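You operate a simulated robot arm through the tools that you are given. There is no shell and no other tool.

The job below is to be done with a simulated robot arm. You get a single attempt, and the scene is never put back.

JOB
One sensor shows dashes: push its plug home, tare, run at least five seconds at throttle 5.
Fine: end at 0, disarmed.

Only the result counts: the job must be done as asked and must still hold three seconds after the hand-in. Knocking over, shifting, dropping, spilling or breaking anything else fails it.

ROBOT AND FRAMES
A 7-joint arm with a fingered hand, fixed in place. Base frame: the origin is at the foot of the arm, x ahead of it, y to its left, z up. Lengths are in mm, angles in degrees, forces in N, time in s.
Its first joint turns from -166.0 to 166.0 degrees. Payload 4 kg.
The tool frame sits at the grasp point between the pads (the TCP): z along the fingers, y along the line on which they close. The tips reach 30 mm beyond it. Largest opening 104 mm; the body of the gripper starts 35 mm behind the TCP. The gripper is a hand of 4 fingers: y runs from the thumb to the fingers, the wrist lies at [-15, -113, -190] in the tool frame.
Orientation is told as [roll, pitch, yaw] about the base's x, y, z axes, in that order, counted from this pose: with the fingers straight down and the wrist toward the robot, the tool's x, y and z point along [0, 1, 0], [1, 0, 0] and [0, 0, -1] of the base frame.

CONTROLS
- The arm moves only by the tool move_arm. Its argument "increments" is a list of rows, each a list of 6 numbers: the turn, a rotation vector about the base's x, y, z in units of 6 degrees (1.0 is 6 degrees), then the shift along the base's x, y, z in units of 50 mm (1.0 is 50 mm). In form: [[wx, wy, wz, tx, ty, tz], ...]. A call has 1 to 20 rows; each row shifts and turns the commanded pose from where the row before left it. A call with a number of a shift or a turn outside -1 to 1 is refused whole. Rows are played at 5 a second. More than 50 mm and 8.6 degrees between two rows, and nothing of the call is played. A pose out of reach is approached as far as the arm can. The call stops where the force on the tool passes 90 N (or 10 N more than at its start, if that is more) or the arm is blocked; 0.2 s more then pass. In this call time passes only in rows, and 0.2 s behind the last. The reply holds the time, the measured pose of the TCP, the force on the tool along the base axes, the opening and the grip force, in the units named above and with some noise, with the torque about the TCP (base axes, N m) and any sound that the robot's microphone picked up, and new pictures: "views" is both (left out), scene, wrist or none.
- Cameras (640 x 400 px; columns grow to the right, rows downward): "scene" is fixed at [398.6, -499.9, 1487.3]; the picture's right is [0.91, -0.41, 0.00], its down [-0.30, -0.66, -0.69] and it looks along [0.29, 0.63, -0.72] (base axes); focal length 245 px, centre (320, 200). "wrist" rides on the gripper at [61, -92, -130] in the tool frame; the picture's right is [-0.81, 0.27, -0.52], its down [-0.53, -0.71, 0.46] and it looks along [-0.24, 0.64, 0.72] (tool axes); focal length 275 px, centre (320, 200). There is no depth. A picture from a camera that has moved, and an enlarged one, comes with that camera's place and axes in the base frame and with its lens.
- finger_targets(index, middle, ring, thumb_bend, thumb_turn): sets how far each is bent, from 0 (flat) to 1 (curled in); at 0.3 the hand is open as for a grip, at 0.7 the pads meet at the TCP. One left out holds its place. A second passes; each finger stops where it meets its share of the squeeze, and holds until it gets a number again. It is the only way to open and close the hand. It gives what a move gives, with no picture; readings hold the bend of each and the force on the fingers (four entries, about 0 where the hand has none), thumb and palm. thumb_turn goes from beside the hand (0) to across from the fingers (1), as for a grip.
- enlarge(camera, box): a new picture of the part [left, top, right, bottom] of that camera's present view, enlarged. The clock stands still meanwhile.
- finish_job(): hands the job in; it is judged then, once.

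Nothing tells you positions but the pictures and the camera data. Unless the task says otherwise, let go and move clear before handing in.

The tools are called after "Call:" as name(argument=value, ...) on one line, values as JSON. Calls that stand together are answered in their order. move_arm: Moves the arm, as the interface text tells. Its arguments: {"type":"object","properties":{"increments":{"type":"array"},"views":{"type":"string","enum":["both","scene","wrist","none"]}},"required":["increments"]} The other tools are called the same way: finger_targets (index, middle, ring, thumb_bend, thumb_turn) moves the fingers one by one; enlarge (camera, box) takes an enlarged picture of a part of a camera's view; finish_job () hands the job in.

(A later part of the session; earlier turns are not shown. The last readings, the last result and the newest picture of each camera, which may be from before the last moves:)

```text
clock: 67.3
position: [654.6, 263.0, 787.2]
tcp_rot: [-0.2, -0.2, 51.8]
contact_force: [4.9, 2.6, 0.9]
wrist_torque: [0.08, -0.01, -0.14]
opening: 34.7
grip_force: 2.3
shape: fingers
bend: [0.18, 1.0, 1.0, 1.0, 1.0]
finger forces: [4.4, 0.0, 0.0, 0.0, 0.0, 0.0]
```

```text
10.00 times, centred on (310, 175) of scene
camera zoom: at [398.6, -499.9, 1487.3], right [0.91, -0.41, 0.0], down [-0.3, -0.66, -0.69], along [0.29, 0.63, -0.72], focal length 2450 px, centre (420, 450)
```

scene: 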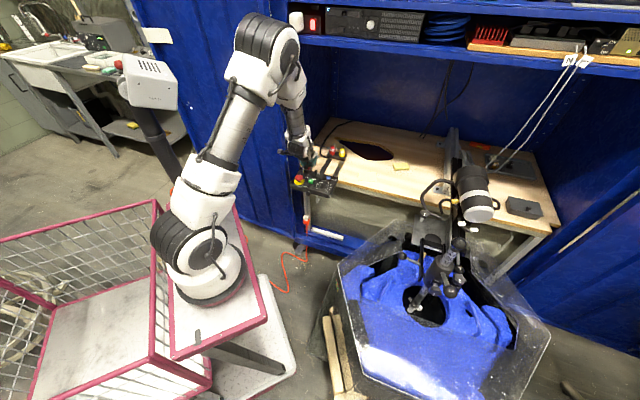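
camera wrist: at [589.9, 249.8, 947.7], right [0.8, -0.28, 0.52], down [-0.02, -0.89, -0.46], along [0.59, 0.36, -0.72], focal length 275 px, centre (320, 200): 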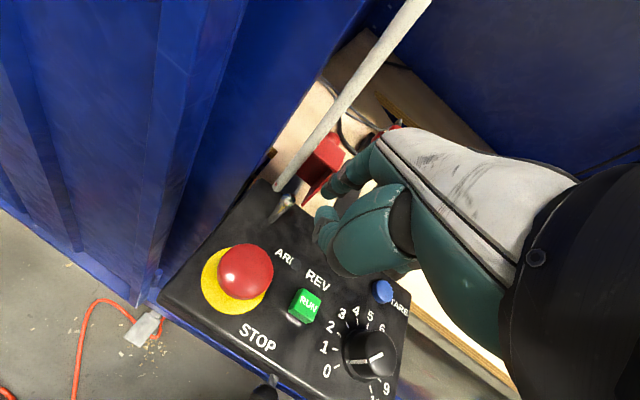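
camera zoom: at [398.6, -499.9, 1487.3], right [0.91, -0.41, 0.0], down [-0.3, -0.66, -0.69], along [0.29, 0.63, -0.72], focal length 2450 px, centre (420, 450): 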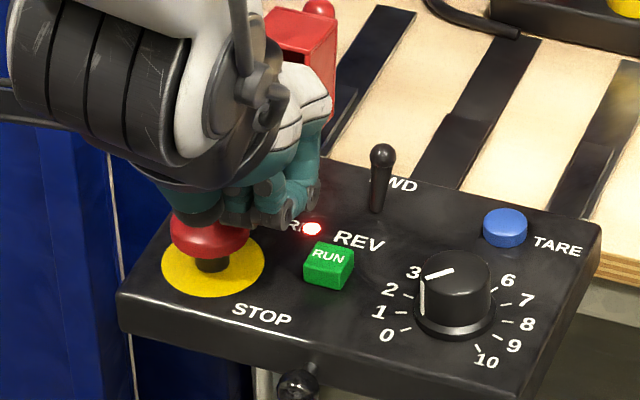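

The lamp by ARM is now lit red, so it is armed. I'll lift straight up away from the toggle, keep the index as a straight pointer, and go over the RUN button.

Call:
move_arm(increments=[[0, 0, 0, 0.02, 0.02, 0.1], [0, 0, 0, 0, 0, 0.4], [0, 0, 0, 0, 0, 0.5], [0, 0, 0, 0, 0, 0.3]], views="none")

Call:
finger_targets(index=0.3)

Call:
move_arm(increments=[[0, 0, 0, 0.1, -0.5, 0], [0, 0, 0, 0.14, -0.5, 0]])

Call:
enlarge(camera="wrist", box=[220, 110, 400, 260])

Call:
enlarge(camera="scene", box=[290, 145, 340, 200])

```text
clock: 68.3
position: [654.6, 263.7, 852.6]
tcp_rot: [-0.2, -0.2, 51.9]
contact_force: [0.6, 0.4, -0.4]
wrist_torque: [-0.01, 0.01, 0.01]
opening: 32.4
grip_force: 0.0
shape: fingers
bend: [0.2, 1.0, 1.0, 1.0, 1.0]
finger forces: [0.0, 0.0, 0.0, 0.1, 0.1, 0.1]
```

```text
clock: 69.3
position: [654.5, 263.8, 852.8]
tcp_rot: [-0.2, -0.4, 51.9]
contact_force: [0.6, -0.3, 0.4]
wrist_torque: [0.01, -0.02, -0.04]
opening: 28.2
grip_force: 0.0
shape: fingers
bend: [0.28, 1.0, 1.0, 0.99, 1.0]
finger forces: [0.0, 0.1, 0.0, 0.1, 0.1, 0.0]
```

```text
clock: 69.9
position: [666.5, 214.7, 852.2]
tcp_rot: [-0.1, -0.2, 52.0]
contact_force: [-0.5, -0.6, 0.1]
wrist_torque: [-0.05, -0.01, -0.02]
opening: 28.0
grip_force: 0.0
shape: fingers
bend: [0.28, 1.0, 1.0, 0.99, 1.0]
finger forces: [0.1, 0.0, 0.1, 0.0, 0.0, 0.0]
camera wrist: at [562.2, 180.6, 983.0], right [0.81, -0.28, 0.52], down [-0.02, -0.89, -0.46], along [0.59, 0.36, -0.72], focal length 275 px, centre (320, 200)
```

scene: 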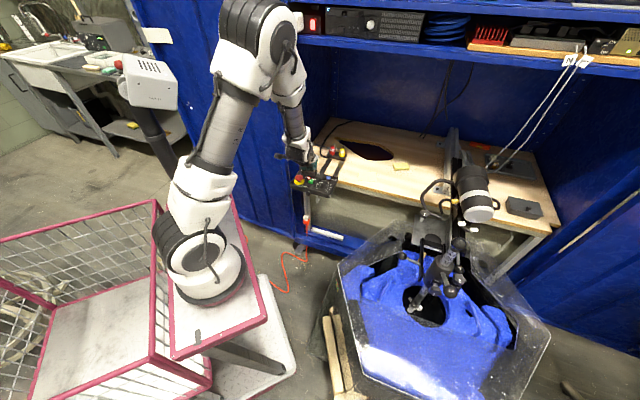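
wrist: 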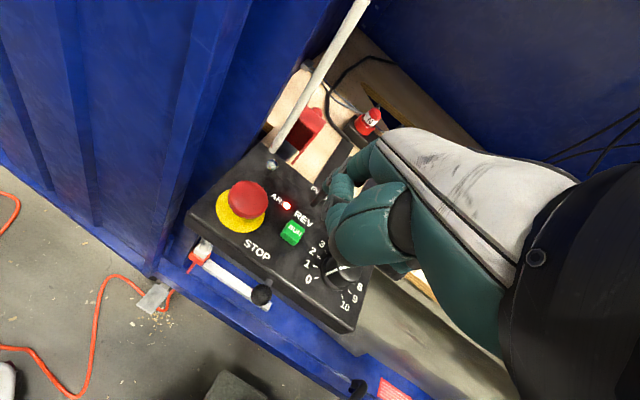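

```text
2.67 times, centred on (310, 185) of wrist
camera zoom: at [562.2, 180.6, 983.0], right [0.81, -0.28, 0.52], down [-0.02, -0.89, -0.46], along [0.59, 0.36, -0.72], focal length 734 px, centre (347, 240)
```

zoom: 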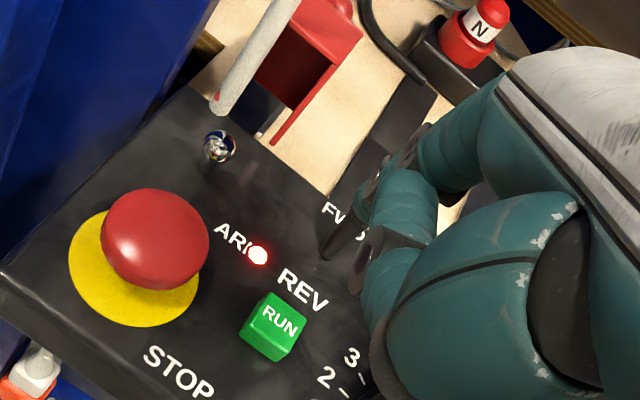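

```text
7.27 times, centred on (315, 172) of scene
camera zoom: at [398.6, -499.9, 1487.3], right [0.91, -0.41, 0.0], down [-0.3, -0.66, -0.69], along [0.29, 0.63, -0.72], focal length 1782 px, centre (356, 400)
```

zoom: 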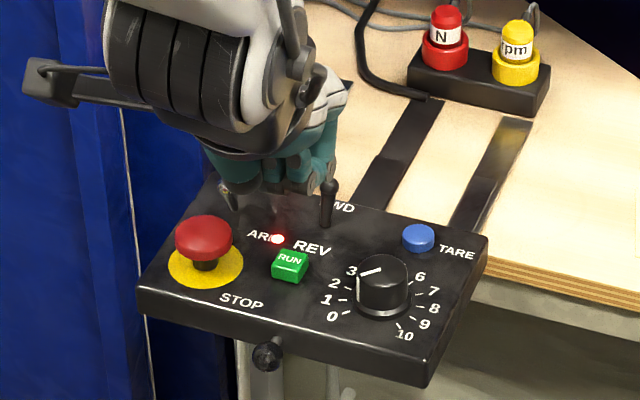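

The red ARM lamp is on. I'll lower toward the RUN button and check the fingertip's alignment before pressing.

Call:
move_arm(increments=[[0, 0, 0, 0, -0.05, -0.4], [0, 0, 0, 0, -0.05, -0.4]], views="none")

Call:
enlarge(camera="wrist", box=[240, 120, 380, 240])

Call:
enlarge(camera="scene", box=[295, 155, 335, 195])

```text
clock: 70.5
position: [666.5, 208.3, 813.0]
tcp_rot: [-0.2, -0.3, 51.8]
contact_force: [-0.3, 0.7, -0.1]
wrist_torque: [-0.02, -0.03, -0.01]
opening: 27.9
grip_force: 0.2
shape: fingers
bend: [0.28, 1.0, 1.0, 0.99, 1.0]
finger forces: [0.0, 0.1, 0.0, 0.0, 0.0, 0.0]
```

```text
3.33 times, centred on (310, 180) of wrist
camera zoom: at [561.7, 175.1, 943.2], right [0.8, -0.28, 0.52], down [-0.02, -0.89, -0.46], along [0.59, 0.36, -0.72], focal length 918 px, centre (353, 267)
```

zoom: 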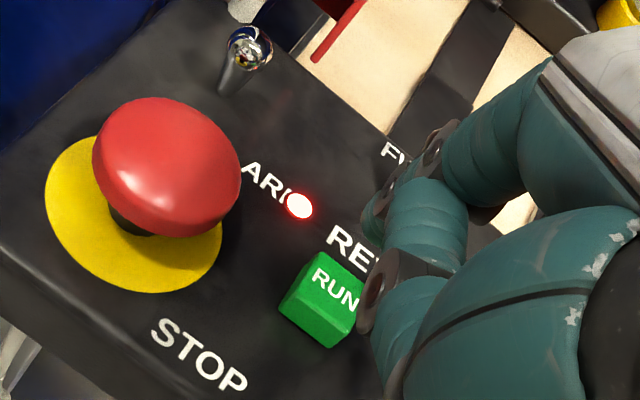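

```text
10.00 times, centred on (315, 175) of scene
camera zoom: at [398.6, -499.9, 1487.3], right [0.91, -0.41, 0.0], down [-0.3, -0.66, -0.69], along [0.29, 0.63, -0.72], focal length 2450 px, centre (370, 450)
```

zoom: 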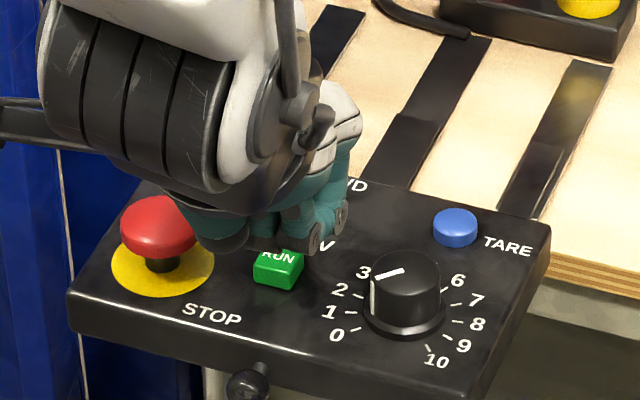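

Projecting the descent, the tip would land about 6 mm behind RUN's centre, so I'll shift forward by that and press down carefully.

Call:
move_arm(increments=[[0, 0, 0, 0.03, -0.12, 0], [0, 0, 0, 0, 0, -0.2], [0, 0, 0, 0, 0, -0.16]], views="none")

Call:
enlarge(camera="wrist", box=[240, 120, 380, 240])

Call:
enlarge(camera="scene", box=[295, 155, 335, 195])

```text
clock: 71.3
position: [668.6, 203.7, 794.0]
tcp_rot: [-0.3, -0.3, 51.9]
contact_force: [0.1, -0.5, 0.2]
wrist_torque: [0.02, 0.03, -0.03]
opening: 28.1
grip_force: 0.0
shape: fingers
bend: [0.28, 1.0, 1.0, 0.99, 1.0]
finger forces: [0.1, 0.0, 0.0, 0.1, 0.1, 0.1]
```

```text
3.33 times, centred on (310, 180) of wrist
camera zoom: at [563.5, 169.3, 924.6], right [0.8, -0.28, 0.52], down [-0.02, -0.89, -0.46], along [0.59, 0.36, -0.72], focal length 918 px, centre (353, 267)
```

zoom: 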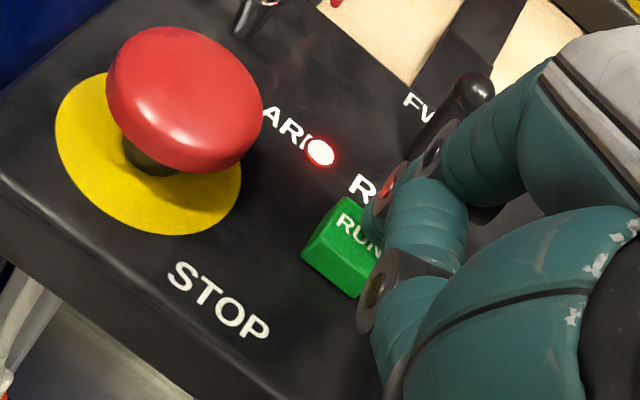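

```text
10.00 times, centred on (315, 175) of scene
camera zoom: at [398.6, -499.9, 1487.3], right [0.91, -0.41, 0.0], down [-0.3, -0.66, -0.69], along [0.29, 0.63, -0.72], focal length 2450 px, centre (370, 450)
```

zoom: 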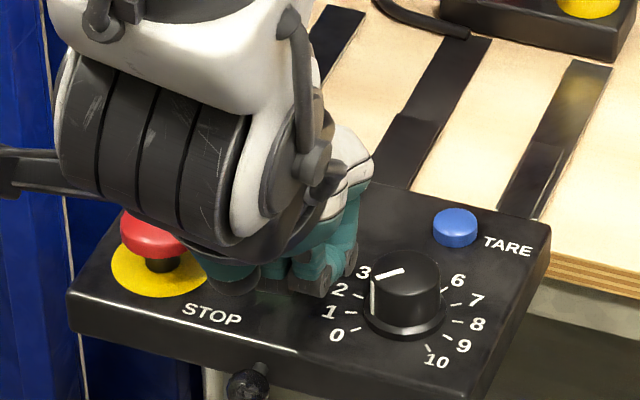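

The tip is over the rear of RUN. I'll nudge about 5 mm forward and 3 mm left, then press.

Call:
move_arm(increments=[[0, 0, 0, -0.06, -0.1, 0], [0, 0, 0, 0, 0, -0.1], [0, 0, 0, 0, 0, -0.08]], views="none")

Call:
enlarge(camera="wrist", box=[240, 120, 380, 240])

```text
clock: 72.1
position: [666.3, 197.4, 785.3]
tcp_rot: [-0.2, -0.4, 51.8]
contact_force: [-1.3, -0.9, 7.7]
wrist_torque: [0.35, -0.2, 0.05]
opening: 28.4
grip_force: 3.6
shape: fingers
bend: [0.28, 1.0, 1.0, 0.99, 1.0]
finger forces: [6.7, 0.0, 0.1, 0.0, 0.1, 0.1]
heard: click
```

```text
3.33 times, centred on (310, 180) of wrist
camera zoom: at [560.5, 164.3, 916.1], right [0.8, -0.28, 0.52], down [-0.02, -0.89, -0.46], along [0.59, 0.36, -0.72], focal length 918 px, centre (353, 267)
```

zoom: 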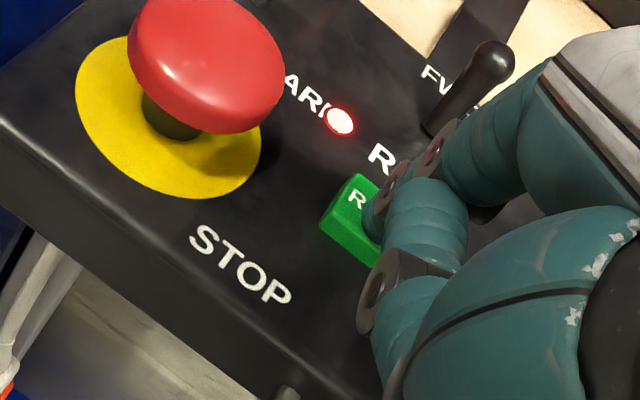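

RUN clicked at 8 N. I'll lift off, shape an open thumb–index grip for the throttle knob, and move over it.

Call:
move_arm(increments=[[0, 0, 0, 0, 0, 0.3], [0, 0, 0, 0, 0, 0.6], [0, 0, 0, 0, 0, 0.6]], views="none")

Call:
finger_targets(index=0.5, thumb_bend=0.5)

Call:
move_arm(increments=[[0, 0, 0.4, 0.4, 0.1, 0], [0, 0, 0.4, 0.4, 0.1, 0], [0, 0, 0.4, 0.4, 0.05, 0], [0, 0, 0.4, 0.3, 0.05, 0]])

Call:
enlarge(camera="wrist", box=[220, 160, 420, 320])

Call:
enlarge(camera="scene", box=[290, 140, 350, 200])

```text
clock: 72.9
position: [666.0, 196.9, 861.7]
tcp_rot: [-0.2, -0.2, 52.0]
contact_force: [-0.3, 0.7, -0.4]
wrist_torque: [-0.03, -0.02, 0.0]
opening: 28.1
grip_force: 0.1
shape: fingers
bend: [0.28, 1.0, 1.0, 0.99, 1.0]
finger forces: [0.0, 0.0, 0.0, 0.1, 0.1, 0.0]
```

```text
clock: 73.9
position: [665.1, 197.6, 860.0]
tcp_rot: [-0.3, -0.3, 51.9]
contact_force: [0.5, 0.3, -0.1]
wrist_torque: [-0.02, -0.03, 0.02]
opening: 52.0
grip_force: 0.1
shape: fingers
bend: [0.5, 1.0, 1.0, 0.5, 1.0]
finger forces: [0.1, 0.1, 0.0, 0.1, 0.1, 0.0]
```

```text
clock: 74.9
position: [739.4, 212.4, 860.3]
tcp_rot: [-0.2, -0.3, 61.6]
contact_force: [0.2, 0.0, -0.2]
wrist_torque: [-0.05, -0.03, 0.0]
opening: 51.8
grip_force: 0.1
shape: fingers
bend: [0.5, 1.0, 1.0, 0.5, 1.0]
finger forces: [0.1, 0.0, 0.0, 0.0, 0.0, 0.0]
camera wrist: at [643.0, 162.4, 991.2], right [0.84, -0.14, 0.52], down [0.13, -0.88, -0.46], along [0.52, 0.45, -0.72], focal length 275 px, centre (320, 200)
```

scene: 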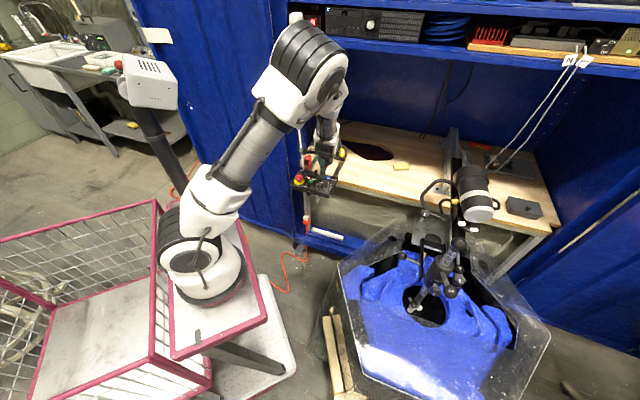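
wrist: 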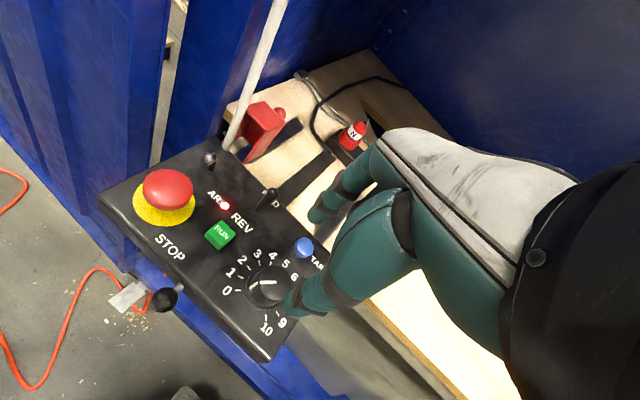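

```text
2.50 times, centred on (320, 240) of wrist
camera zoom: at [643.0, 162.4, 991.2], right [0.84, -0.14, 0.52], down [0.13, -0.88, -0.46], along [0.52, 0.45, -0.72], focal length 688 px, centre (320, 100)
```

zoom: 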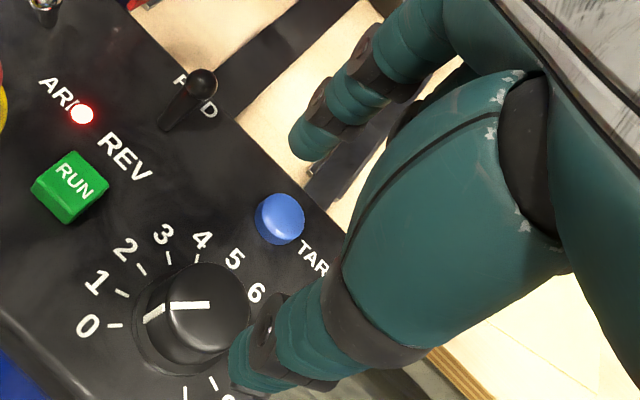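

```text
6.67 times, centred on (320, 170) of scene
camera zoom: at [398.6, -499.9, 1487.3], right [0.91, -0.41, 0.0], down [-0.3, -0.66, -0.69], along [0.29, 0.63, -0.72], focal length 1633 px, centre (320, 400)
```

zoom: 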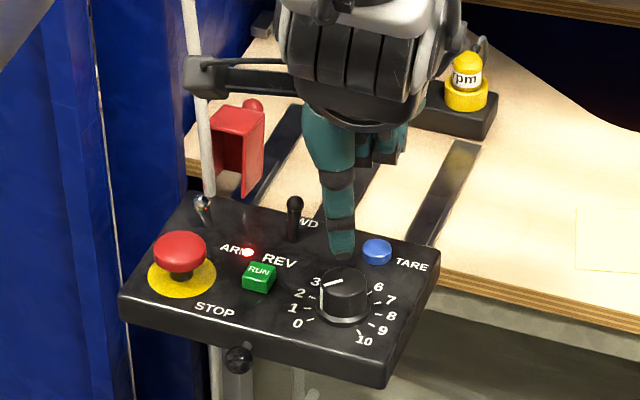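

The hand is centred over the knob with thumb and index open around it. I'll test how far the hand can rotate here so I can turn the knob in as few grips as possible.

Call:
move_arm(increments=[[0, 0, 0.8, 0, 0, 0], [0, 0, 0.8, 0, 0, 0], [0, 0, 0.8, 0, 0, 0], [0, 0, 0.8, 0, 0, 0], [0, 0, 0.8, 0, 0, 0], [0, 0, 0.8, 0, 0, 0], [0, 0, 0.8, 0, 0, 0], [0, 0, 0.8, 0, 0, 0]])

Call:
enlarge(camera="scene", box=[290, 140, 350, 200])

```text
clock: 76.7
position: [740.3, 213.4, 859.3]
tcp_rot: [-0.3, -0.3, 100.1]
contact_force: [-0.8, -0.3, -0.2]
wrist_torque: [-0.03, -0.03, 0.01]
opening: 51.9
grip_force: 0.0
shape: fingers
bend: [0.5, 1.0, 1.0, 0.5, 1.0]
finger forces: [0.1, 0.0, 0.0, 0.0, 0.0, 0.1]
camera wrist: at [696.4, 112.4, 991.1], right [0.75, 0.41, 0.52], down [0.65, -0.61, -0.46], along [0.13, 0.68, -0.72], focal length 275 px, centre (320, 200)
```

scene: 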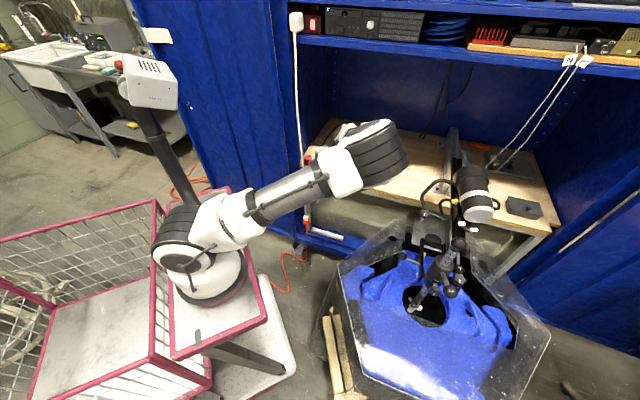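
wrist: 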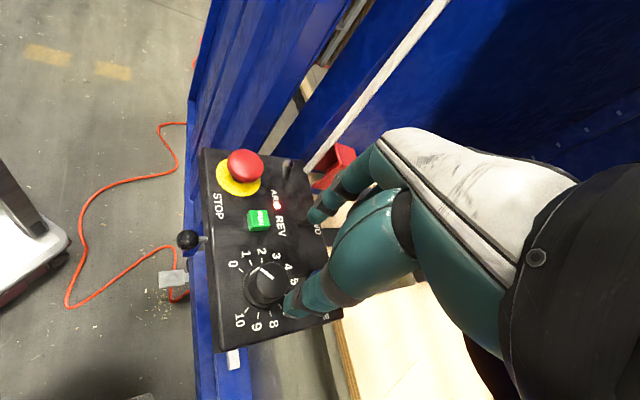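

```text
6.67 times, centred on (320, 170) of scene
camera zoom: at [398.6, -499.9, 1487.3], right [0.91, -0.41, 0.0], down [-0.3, -0.66, -0.69], along [0.29, 0.63, -0.72], focal length 1633 px, centre (320, 400)
```

zoom: 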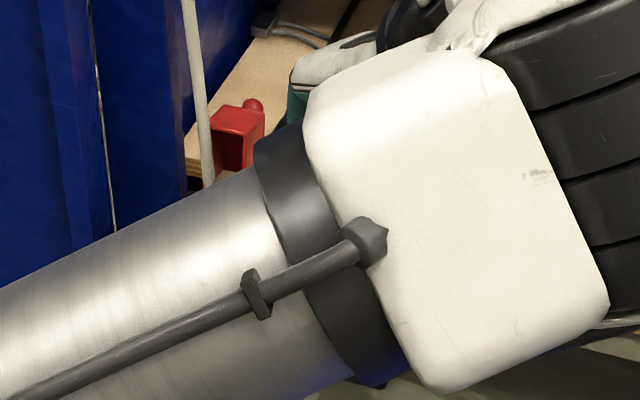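

The hand turns to yaw 100° without trouble. I'll zoom in to measure the knob's centre precisely from this view.

Call:
enlarge(camera="wrist", box=[210, 220, 350, 340])

```text
3.33 times, centred on (280, 280) of wrist
camera zoom: at [696.4, 112.4, 991.1], right [0.75, 0.41, 0.52], down [0.65, -0.61, -0.46], along [0.13, 0.68, -0.72], focal length 918 px, centre (453, -67)
```

zoom: 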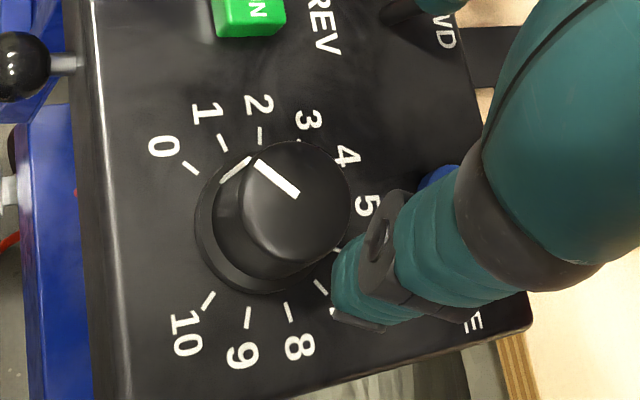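

The knob axis is at about (741, 214), right under the TCP. I'll descend to grip height and look before closing.

Call:
move_arm(increments=[[0, 0, -0.3, 0.01, 0.01, -0.5], [0, 0, 0, 0, 0, -0.5], [0, 0, 0, 0, 0, -0.4]], views="none")

Call:
enlarge(camera="wrist", box=[220, 180, 360, 300])

```text
clock: 77.5
position: [739.6, 213.4, 789.4]
tcp_rot: [-0.2, -0.2, 98.1]
contact_force: [0.5, -0.1, 0.9]
wrist_torque: [0.03, 0.0, 0.0]
opening: 51.9
grip_force: 0.0
shape: fingers
bend: [0.5, 1.0, 1.0, 0.5, 1.0]
finger forces: [0.0, 0.0, 0.0, 0.0, 0.0, 0.0]
```

```text
3.33 times, centred on (290, 240) of wrist
camera zoom: at [693.4, 113.9, 920.5], right [0.76, 0.38, 0.52], down [0.63, -0.63, -0.46], along [0.15, 0.68, -0.72], focal length 918 px, centre (420, 67)
```

zoom: 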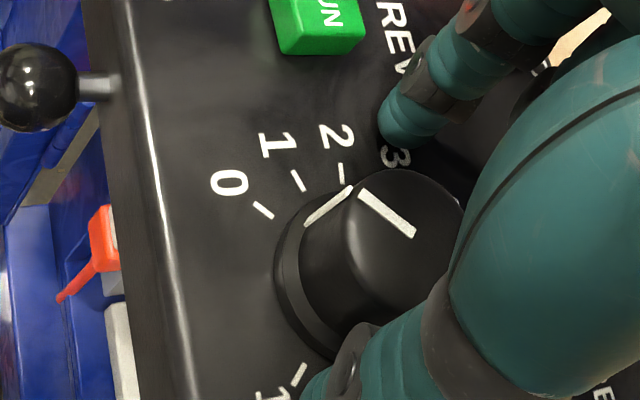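

The knob sits between index and thumb. I'll close both fingers evenly onto it.

Call:
finger_targets(index=0.64, thumb_bend=0.64)

Call:
enlarge(camera="wrist", box=[220, 180, 360, 300])

```text
clock: 78.5
position: [739.2, 212.4, 789.7]
tcp_rot: [-0.2, -0.3, 98.1]
contact_force: [0.2, -3.6, -0.8]
wrist_torque: [-0.08, 0.01, -0.01]
opening: 29.3
grip_force: 3.9
shape: fingers
bend: [0.61, 1.0, 1.0, 0.58, 1.0]
finger forces: [1.9, 0.0, 0.0, 0.0, 5.7, 0.1]
```

```text
3.33 times, centred on (290, 240) of wrist
camera zoom: at [693.5, 113.7, 920.6], right [0.76, 0.38, 0.52], down [0.63, -0.63, -0.46], along [0.15, 0.68, -0.72], focal length 918 px, centre (420, 67)
```

zoom: 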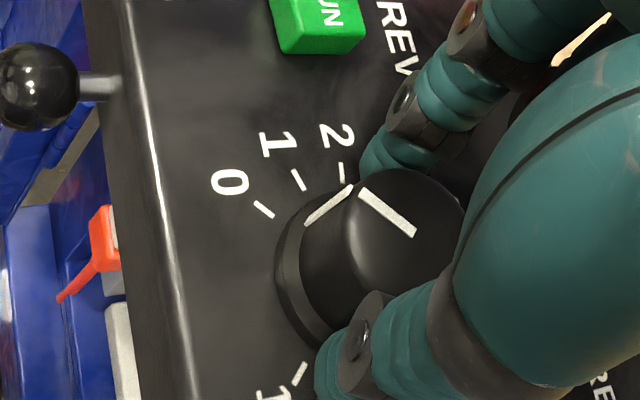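

The grip is on at 29 mm but light and slightly off-centre. I'll nudge 2 mm toward the thumb side and squeeze firmer.

Call:
move_arm(increments=[[0, 0, 0, 0, -0.03, 0]], views="none")

Call:
finger_targets(index=0.75, thumb_bend=0.75)

```text
clock: 78.9
position: [740.7, 211.6, 790.4]
tcp_rot: [-0.2, -0.4, 98.1]
contact_force: [1.3, -1.7, -1.7]
wrist_torque: [0.02, 0.0, 0.0]
opening: 29.4
grip_force: 3.3
shape: fingers
bend: [0.61, 1.0, 1.0, 0.58, 1.0]
finger forces: [2.8, 0.1, 0.0, 0.1, 4.4, 0.0]
```

```text
clock: 79.9
position: [740.9, 212.2, 790.1]
tcp_rot: [-0.2, -0.2, 98.0]
contact_force: [1.9, -5.8, -0.4]
wrist_torque: [-0.12, -0.05, -0.11]
opening: 27.4
grip_force: 11.7
shape: fingers
bend: [0.61, 1.0, 1.0, 0.61, 1.0]
finger forces: [8.3, 0.0, 0.1, 0.0, 14.6, 0.0]
```

Grip is now about 12 N. I'll turn clockwise 30° and see whether the pointer follows.

Call:
move_arm(increments=[[0, 0, -0.8, 0, 0, 0], [0, 0, -0.8, 0, 0, 0], [0, 0, -0.8, 0, 0, 0], [0, 0, -0.8, 0, 0, 0], [0, 0, -0.8, 0, 0, 0], [0, 0, -0.8, 0, 0, 0]], views="none")

Call:
enlarge(camera="wrist", box=[200, 180, 360, 310])

Call:
enlarge(camera="scene", box=[290, 140, 350, 200])

```text
clock: 81.3
position: [740.5, 210.4, 790.5]
tcp_rot: [-0.3, -0.1, 69.3]
contact_force: [-1.8, -8.1, -1.1]
wrist_torque: [-0.16, 0.03, 0.0]
opening: 27.6
grip_force: 12.0
shape: fingers
bend: [0.61, 1.0, 1.0, 0.61, 1.0]
finger forces: [8.0, 0.0, 0.0, 0.0, 15.4, 0.0]
```

```text
3.08 times, centred on (280, 245) of wrist
camera zoom: at [651.1, 148.1, 920.5], right [0.85, -0.03, 0.52], down [0.25, -0.85, -0.46], along [0.46, 0.52, -0.72], focal length 847 px, centre (443, 62)
```

zoom: 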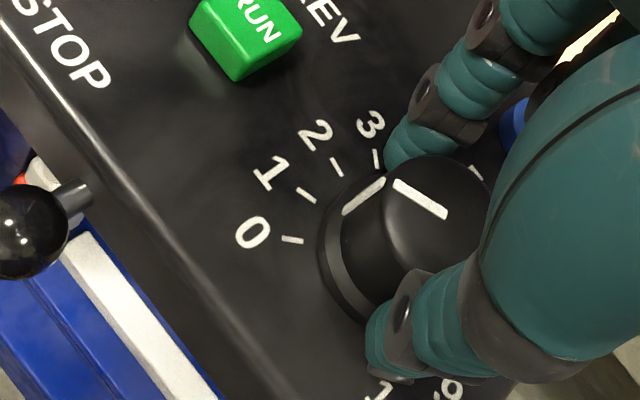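

```text
6.67 times, centred on (320, 170) of scene
camera zoom: at [398.6, -499.9, 1487.3], right [0.91, -0.41, 0.0], down [-0.3, -0.66, -0.69], along [0.29, 0.63, -0.72], focal length 1633 px, centre (320, 400)
```

zoom: 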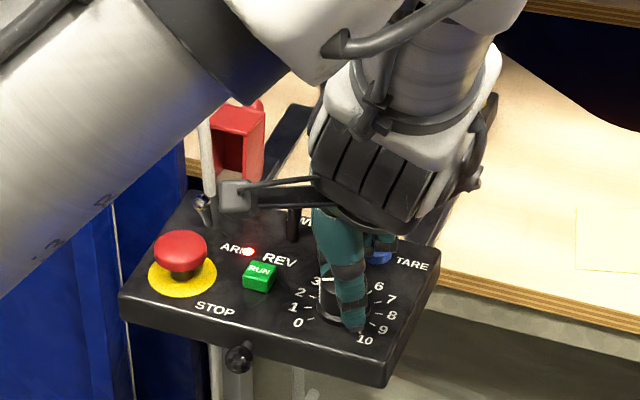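

The knob follows the hand and reads about 1. I'll continue turning to about yaw 30°.

Call:
move_arm(increments=[[0, 0, -0.8, 0, 0, 0], [0, 0, -0.8, 0, 0, 0], [0, 0, -0.8, 0, 0, 0], [0, 0, -0.8, 0, 0, 0], [0, 0, -0.8, 0, 0, 0], [0, 0, -0.8, 0, 0, 0], [0, 0, -0.8, 0, 0, 0], [0, 0, -0.8, 0, 0, 0]], views="none")

Call:
enlarge(camera="wrist", box=[200, 180, 360, 310])

Call:
enlarge(camera="scene", box=[290, 140, 350, 200])

```text
clock: 83.1
position: [740.5, 212.2, 789.8]
tcp_rot: [-0.2, -0.1, 30.8]
contact_force: [-2.6, -7.0, -1.9]
wrist_torque: [-0.13, 0.05, 0.03]
opening: 27.3
grip_force: 10.7
shape: fingers
bend: [0.61, 1.0, 1.0, 0.61, 1.0]
finger forces: [7.1, 0.0, 0.1, 0.0, 13.9, 0.0]
```

```text
3.08 times, centred on (280, 245) of wrist
camera zoom: at [630.6, 218.4, 920.8], right [0.65, -0.55, 0.52], down [-0.34, -0.82, -0.46], along [0.68, 0.12, -0.72], focal length 847 px, centre (443, 62)
```

zoom: 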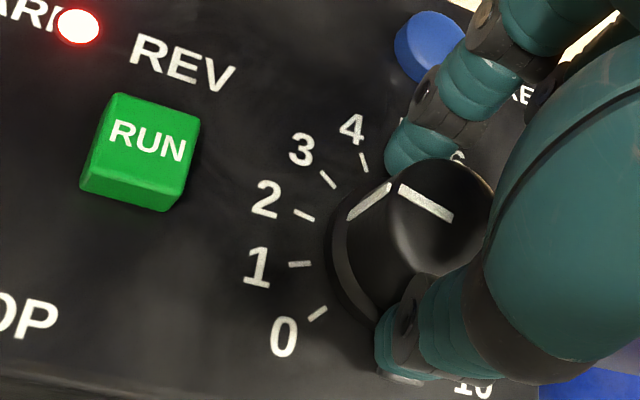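

```text
6.67 times, centred on (320, 170) of scene
camera zoom: at [398.6, -499.9, 1487.3], right [0.91, -0.41, 0.0], down [-0.3, -0.66, -0.69], along [0.29, 0.63, -0.72], focal length 1633 px, centre (320, 400)
```

zoom: 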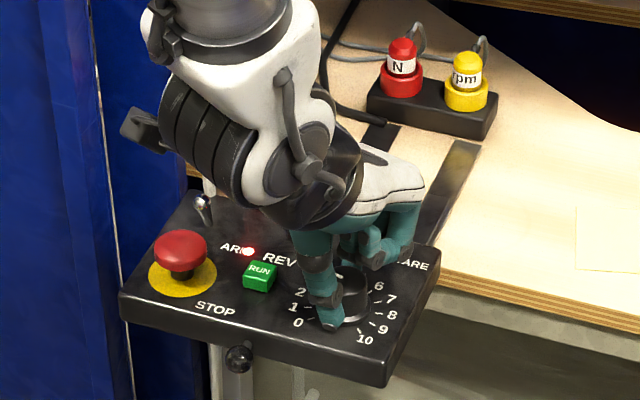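

The knob reads about 2.5 and the grip holds. I'll keep turning with the same grip and watch for any reach limit.

Call:
move_arm(increments=[[0, 0, -0.8, 0, 0, 0], [0, 0, -0.8, 0, 0, 0], [0, 0, -0.8, 0, 0, 0], [0, 0, -0.8, 0, 0, 0], [0, 0, -0.8, 0, 0, 0], [0, 0, -0.8, 0, 0, 0]])

Call:
enlarge(camera="wrist", box=[200, 180, 360, 310])

```text
clock: 84.5
position: [740.1, 211.3, 790.7]
tcp_rot: [-0.2, -0.3, 2.0]
contact_force: [-3.3, -7.2, -2.0]
wrist_torque: [-0.15, 0.01, 0.01]
opening: 26.9
grip_force: 10.6
shape: fingers
bend: [0.61, 1.0, 1.0, 0.61, 1.0]
finger forces: [7.9, 0.1, 0.1, 0.0, 13.0, 0.1]
camera wrist: at [647.0, 271.6, 920.7], right [0.3, -0.8, 0.52], down [-0.69, -0.56, -0.46], along [0.66, -0.22, -0.72], focal length 275 px, centre (320, 200)
```

scene: 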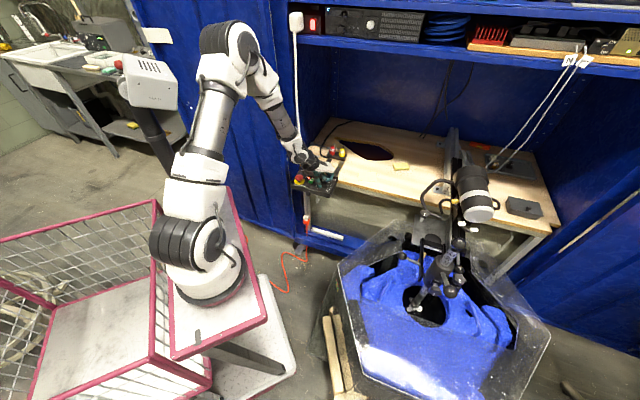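
wrist: 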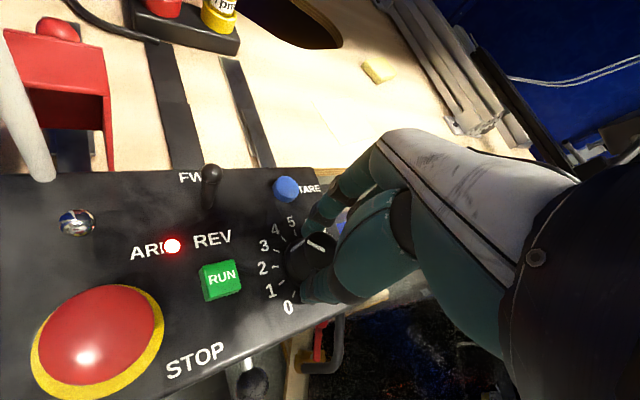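

```text
3.08 times, centred on (280, 245) of wrist
camera zoom: at [647.0, 271.6, 920.7], right [0.3, -0.8, 0.52], down [-0.69, -0.56, -0.46], along [0.66, -0.22, -0.72], focal length 847 px, centre (443, 62)
```

zoom: 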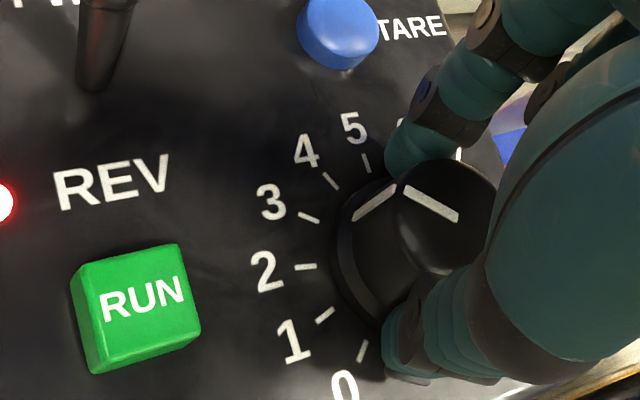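

By the tick spacing (30° per division) the knob is at about 3.2, so I need about 54° more. I'll continue with the same grip in short segments.

Call:
move_arm(increments=[[0, 0, -0.8, 0, 0, 0], [0, 0, -0.8, 0, 0, 0], [0, 0, -0.8, 0, 0, 0], [0, 0, -0.8, 0, 0, 0], [0, 0, -0.8, 0, 0, 0], [0, 0, -0.6, 0, 0, 0]])

Call:
enlarge(camera="wrist", box=[200, 180, 360, 310])

```text
clock: 86.1
position: [758.4, 178.5, 784.0]
tcp_rot: [-1.2, -0.9, -29.1]
contact_force: [0.7, -0.4, 1.5]
wrist_torque: [-0.04, -0.06, -0.02]
opening: 0.0
grip_force: 0.0
shape: fingers
bend: [0.68, 1.0, 1.0, 0.74, 1.0]
finger forces: [0.0, 0.0, 0.0, 0.0, 0.1, 0.0]
stopped in row 6: the arm was blocked; the commanded pose is now the measured one
camera wrist: at [708.6, 279.8, 911.9], right [-0.16, -0.83, 0.54], down [-0.88, -0.13, -0.45], along [0.45, -0.55, -0.71], focal length 275 px, centre (320, 200)
```

scene: 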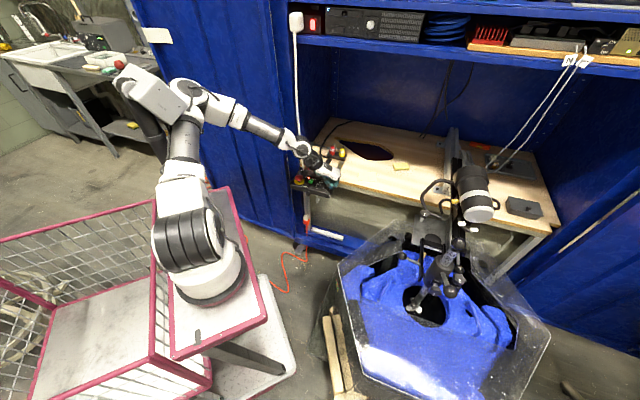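
wrist: 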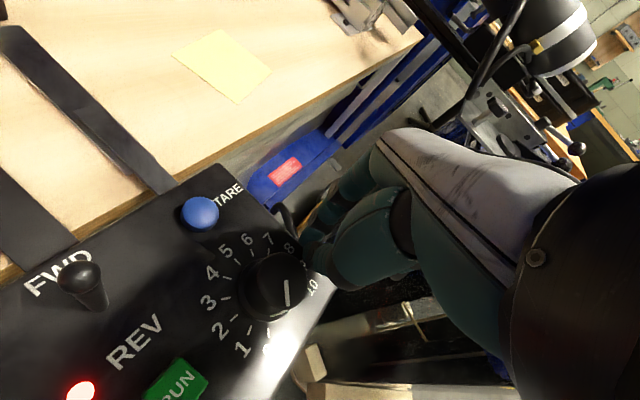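

```text
3.08 times, centred on (280, 245) of wrist
camera zoom: at [708.6, 279.8, 911.9], right [-0.16, -0.83, 0.54], down [-0.88, -0.13, -0.45], along [0.45, -0.55, -0.71], focal length 847 px, centre (443, 62)
```

zoom: 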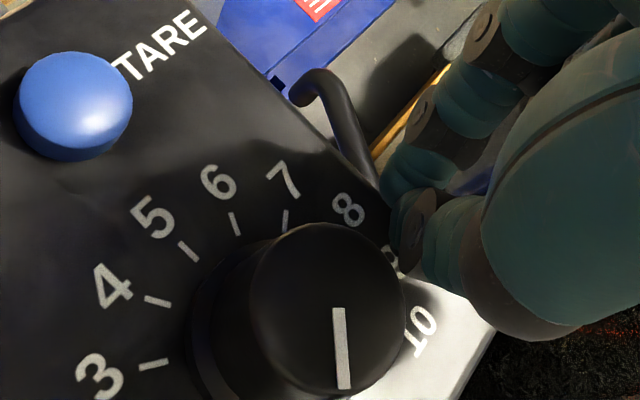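

The arm was blocked: its elbow swung into the CAM 26 box, and the fingers slipped off the knob. I'll look at that closely before moving.

Call:
enlarge(camera="scene", box=[80, 40, 260, 180])

Call:
enlarge(camera="scene", box=[285, 130, 355, 200])

Call:
enlarge(camera="wrist", box=[180, 220, 340, 400])

```text
2.86 times, centred on (170, 110) of scene
camera zoom: at [398.6, -499.9, 1487.3], right [0.91, -0.41, 0.0], down [-0.3, -0.66, -0.69], along [0.29, 0.63, -0.72], focal length 700 px, centre (749, 457)
```

zoom: 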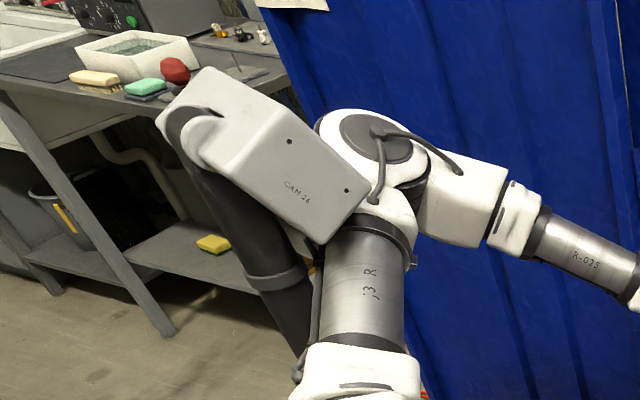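

```text
5.71 times, centred on (320, 165) of scene
camera zoom: at [398.6, -499.9, 1487.3], right [0.91, -0.41, 0.0], down [-0.3, -0.66, -0.69], along [0.29, 0.63, -0.72], focal length 1400 px, centre (320, 400)
```

zoom: 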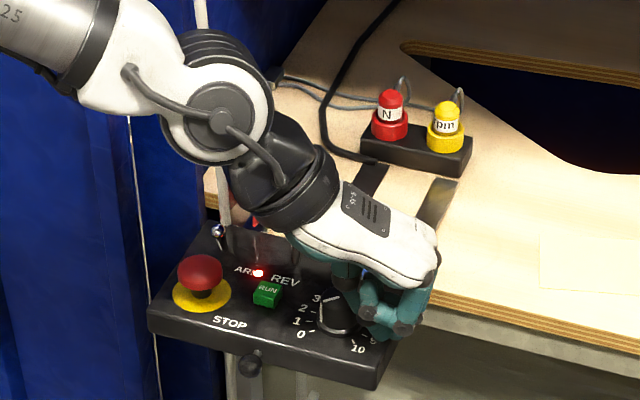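

```text
2.22 times, centred on (260, 310) of wrist
camera zoom: at [708.6, 279.8, 911.9], right [-0.16, -0.83, 0.54], down [-0.88, -0.13, -0.45], along [0.45, -0.55, -0.71], focal length 612 px, centre (453, -44)
```

zoom: 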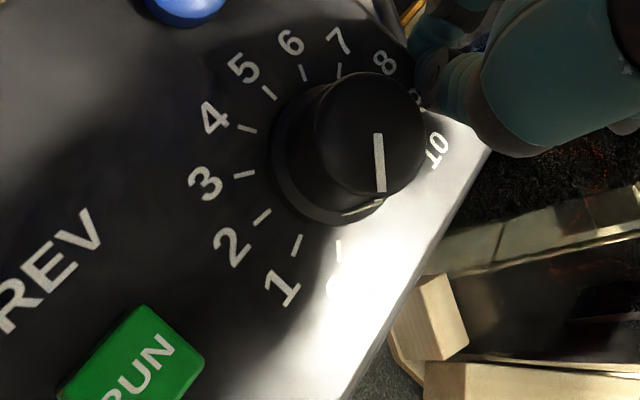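

The elbow has pushed the CAM 26 head over on its mount, and the knob is back at 0. I'll reverse the turn while lifting so the arm comes off the camera, then see whether it springs back.

Call:
move_arm(increments=[[0, 0, 0.3, 0, 0, 0.2], [0, 0, 0.6, 0, 0.1, 0.4], [0, 0, 0.8, 0, 0.1, 0.4], [0, 0, 0.8, -0.1, 0.1, 0.3], [0, 0, 0.8, -0.1, 0.1, 0.2], [0, 0, 0.8, -0.1, 0.1, 0], [0, 0, 0.8, 0, 0, 0], [0, 0, 0.8, 0, 0, 0], [0, 0, 0.8, 0, 0, 0], [0, 0, 0.8, 0, 0, 0]])

Call:
enlarge(camera="scene", box=[80, 40, 260, 180])

```text
clock: 87.2
position: [757.2, 126.8, 782.2]
tcp_rot: [-12.7, -1.8, -15.4]
contact_force: [0.2, -0.4, -0.3]
wrist_torque: [-0.02, -0.02, -0.01]
opening: 0.0
grip_force: 0.0
shape: fingers
bend: [0.68, 1.0, 1.0, 0.74, 1.0]
finger forces: [0.0, 0.1, 0.0, 0.1, 0.0, 0.0]
stopped in row 5: the arm was blocked; the commanded pose is now the measured one
camera wrist: at [688.7, 239.4, 894.0], right [0.07, -0.72, 0.69], down [-0.84, -0.41, -0.35], along [0.54, -0.56, -0.63], focal length 275 px, centre (320, 200)
```

scene: 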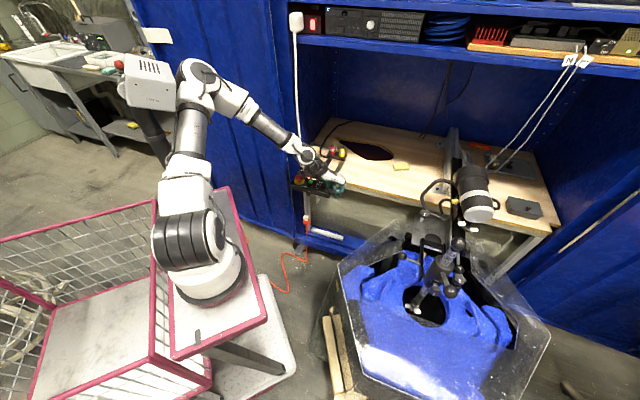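
wrist: 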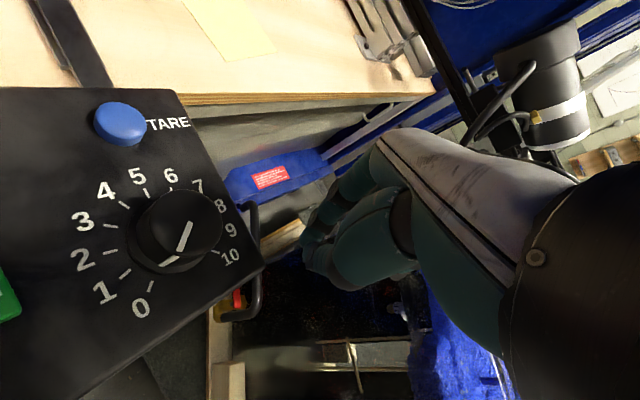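

```text
2.86 times, centred on (170, 110) of scene
camera zoom: at [398.6, -499.9, 1487.3], right [0.91, -0.41, 0.0], down [-0.3, -0.66, -0.69], along [0.29, 0.63, -0.72], focal length 700 px, centre (749, 457)
```

zoom: 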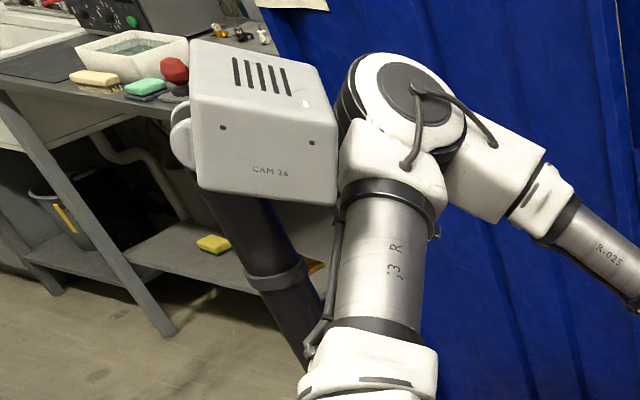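

The camera head sprang back to its original pose, but the elbow is still resting against it. I'll swing the arm right and outward in small steps to clear it.

Call:
move_arm(increments=[[0, 0, 0.2, 0.1, -0.3, 0.1], [0, 0, 0.2, 0.1, -0.4, 0.2], [0, 0, 0.4, 0.1, -0.4, 0.2], [0.3, 0, 0.4, 0, -0.4, 0.2]])

Call:
enlarge(camera="scene", box=[80, 40, 260, 180])

```text
clock: 88.2
position: [770.4, 57.0, 818.9]
tcp_rot: [-10.7, -1.4, -7.7]
contact_force: [0.2, -0.2, 1.1]
wrist_torque: [-0.05, 0.0, 0.03]
opening: 0.1
grip_force: 0.0
shape: fingers
bend: [0.68, 1.0, 1.0, 0.74, 1.0]
finger forces: [0.1, 0.1, 0.0, 0.1, 0.0, 0.0]
camera wrist: at [688.7, 153.9, 933.3], right [0.16, -0.73, 0.67], down [-0.78, -0.51, -0.37], along [0.6, -0.46, -0.65], focal length 275 px, centre (320, 200)
```

scene: 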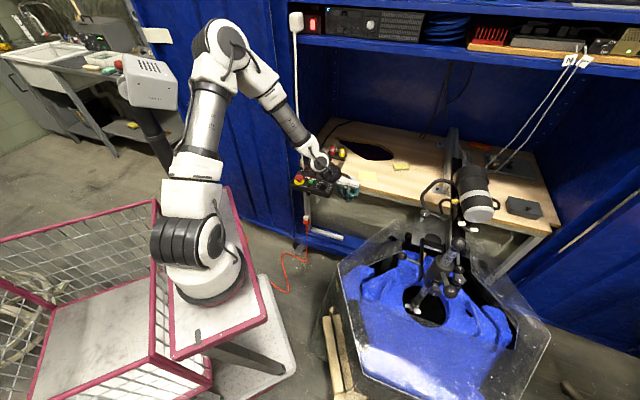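
wrist: 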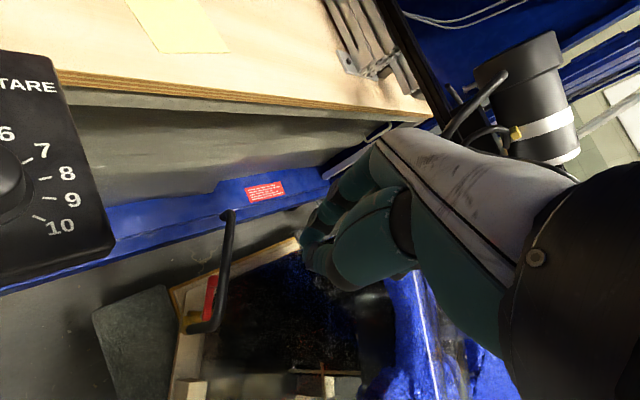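

```text
2.86 times, centred on (170, 110) of scene
camera zoom: at [398.6, -499.9, 1487.3], right [0.91, -0.41, 0.0], down [-0.3, -0.66, -0.69], along [0.29, 0.63, -0.72], focal length 700 px, centre (749, 457)
```

zoom: 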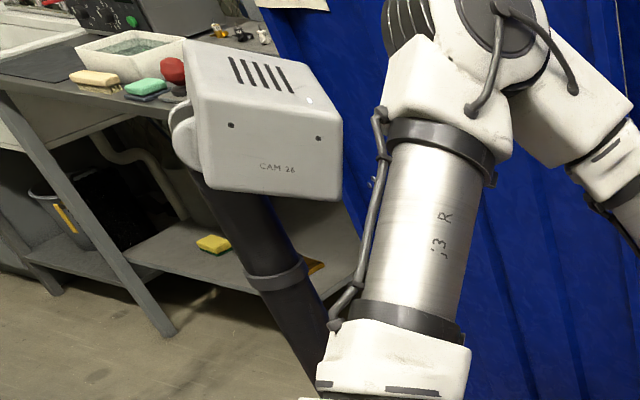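

The arm is free and the camera head sits exactly where it was before. From now on I'll keep the hand's yaw above about 5°, and first I'll go up and check on the monitor that RUN took effect.

Call:
move_arm(increments=[[0.22, 0, 0.8, -0.1, 0, 0.7], [0.22, 0, 0.8, -0.1, 0, 0.7], [0.22, 0, 0.8, -0.1, 0, 0.7], [0.22, 0, 0.8, -0.1, 0, 0.7], [0.22, 0, 0.8, -0.1, 0, 0.7], [0.22, 0, 0.8, -0.2, 0, 0.8], [0.22, 0, 0.8, -0.2, 0, 0.8], [0.22, 0, 0.7, -0.3, 0, 0.8], [0, 0, 0, -0.4, 0, 0.8], [0, 0, 0, -0.5, 0, 0.8], [0, 0, 0, -0.5, 0, 0.8], [0, 0, 0, -0.5, 0, 0.8], [0, 0, 0, -0.5, 0, 0.8], [0, 0, 0, -0.3, 0, 0.6]])

```text
clock: 91.2
position: [577.4, 55.2, 1343.0]
tcp_rot: [-0.6, -3.4, 29.4]
contact_force: [0.4, 0.4, 0.6]
wrist_torque: [0.02, 0.03, -0.01]
opening: 0.1
grip_force: 0.0
shape: fingers
bend: [0.68, 1.0, 1.0, 0.74, 1.0]
finger forces: [0.1, 0.0, 0.0, 0.0, 0.0, 0.1]
camera wrist: at [460.5, 62.1, 1468.4], right [0.61, -0.58, 0.54], down [-0.33, -0.81, -0.49], along [0.72, 0.12, -0.68], focal length 275 px, centre (320, 200)
```

scene: 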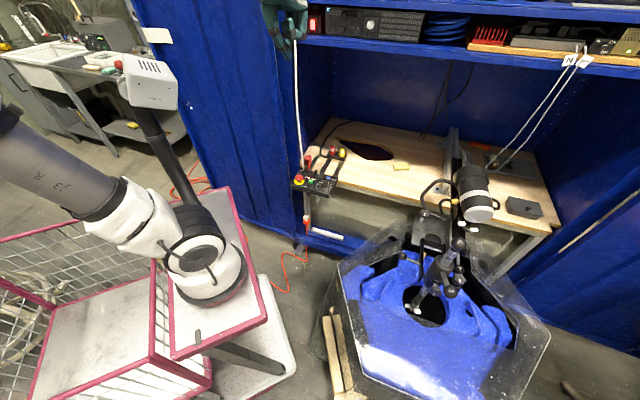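
wrist: 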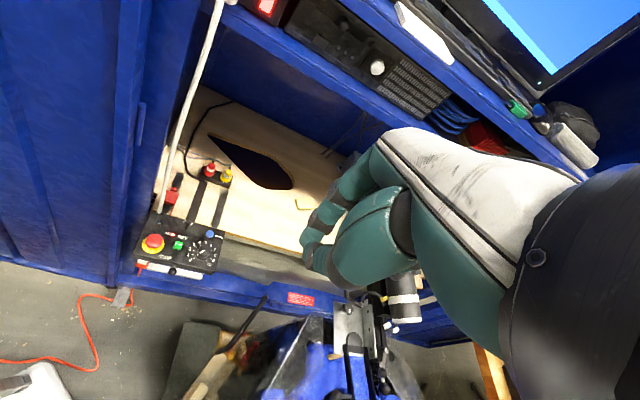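

Call:
move_arm(increments=[[0.45, -0.75, 0, 0, -0.1, 0.2], [0.45, -0.75, 0, 0, -0.1, 0.2], [0.45, -0.75, 0, 0, -0.1, 0.2], [0.45, -0.75, 0, 0, -0.1, 0.2], [0.45, -0.75, 0, 0, -0.1, 0.2], [0.45, -0.75, 0, 0, 0, 0.1]], views="wrist")

Call:
enlarge(camera="wrist", box=[240, 0, 560, 200])

Call:
enlarge(camera="scene", box=[290, 140, 350, 200])

```text
clock: 92.6
position: [576.3, 30.7, 1399.3]
tcp_rot: [0.4, -34.9, 29.2]
contact_force: [0.5, -0.1, 0.3]
wrist_torque: [-0.01, 0.02, -0.02]
opening: 0.0
grip_force: 0.1
shape: fingers
bend: [0.68, 1.0, 1.0, 0.74, 1.0]
finger forces: [0.0, 0.0, 0.0, 0.0, 0.0, 0.1]
camera wrist: at [416.1, 11.0, 1453.9], right [0.34, -0.74, 0.58], down [-0.02, -0.62, -0.78], along [0.94, 0.25, -0.23], focal length 275 px, centre (320, 200)
```

wrist: 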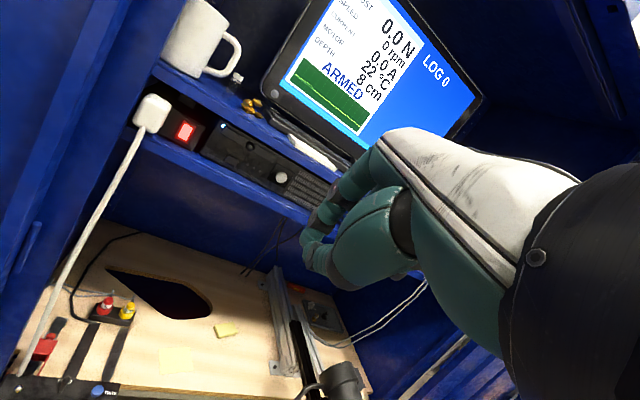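

```text
2.00 times, centred on (400, 100) of wrist
camera zoom: at [416.1, 11.0, 1453.9], right [0.34, -0.74, 0.58], down [-0.02, -0.62, -0.78], along [0.94, 0.25, -0.23], focal length 551 px, centre (160, 400)
```

zoom: 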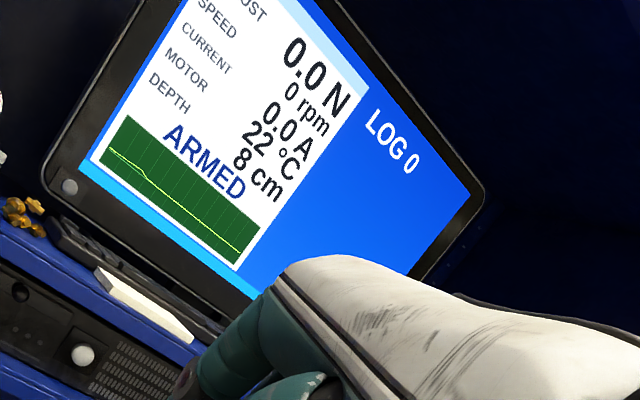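

```text
6.67 times, centred on (320, 170) of scene
camera zoom: at [398.6, -499.9, 1487.3], right [0.91, -0.41, 0.0], down [-0.3, -0.66, -0.69], along [0.29, 0.63, -0.72], focal length 1633 px, centre (320, 400)
```

zoom: 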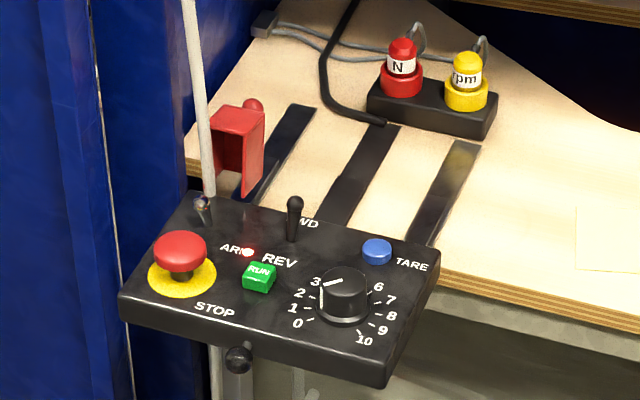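

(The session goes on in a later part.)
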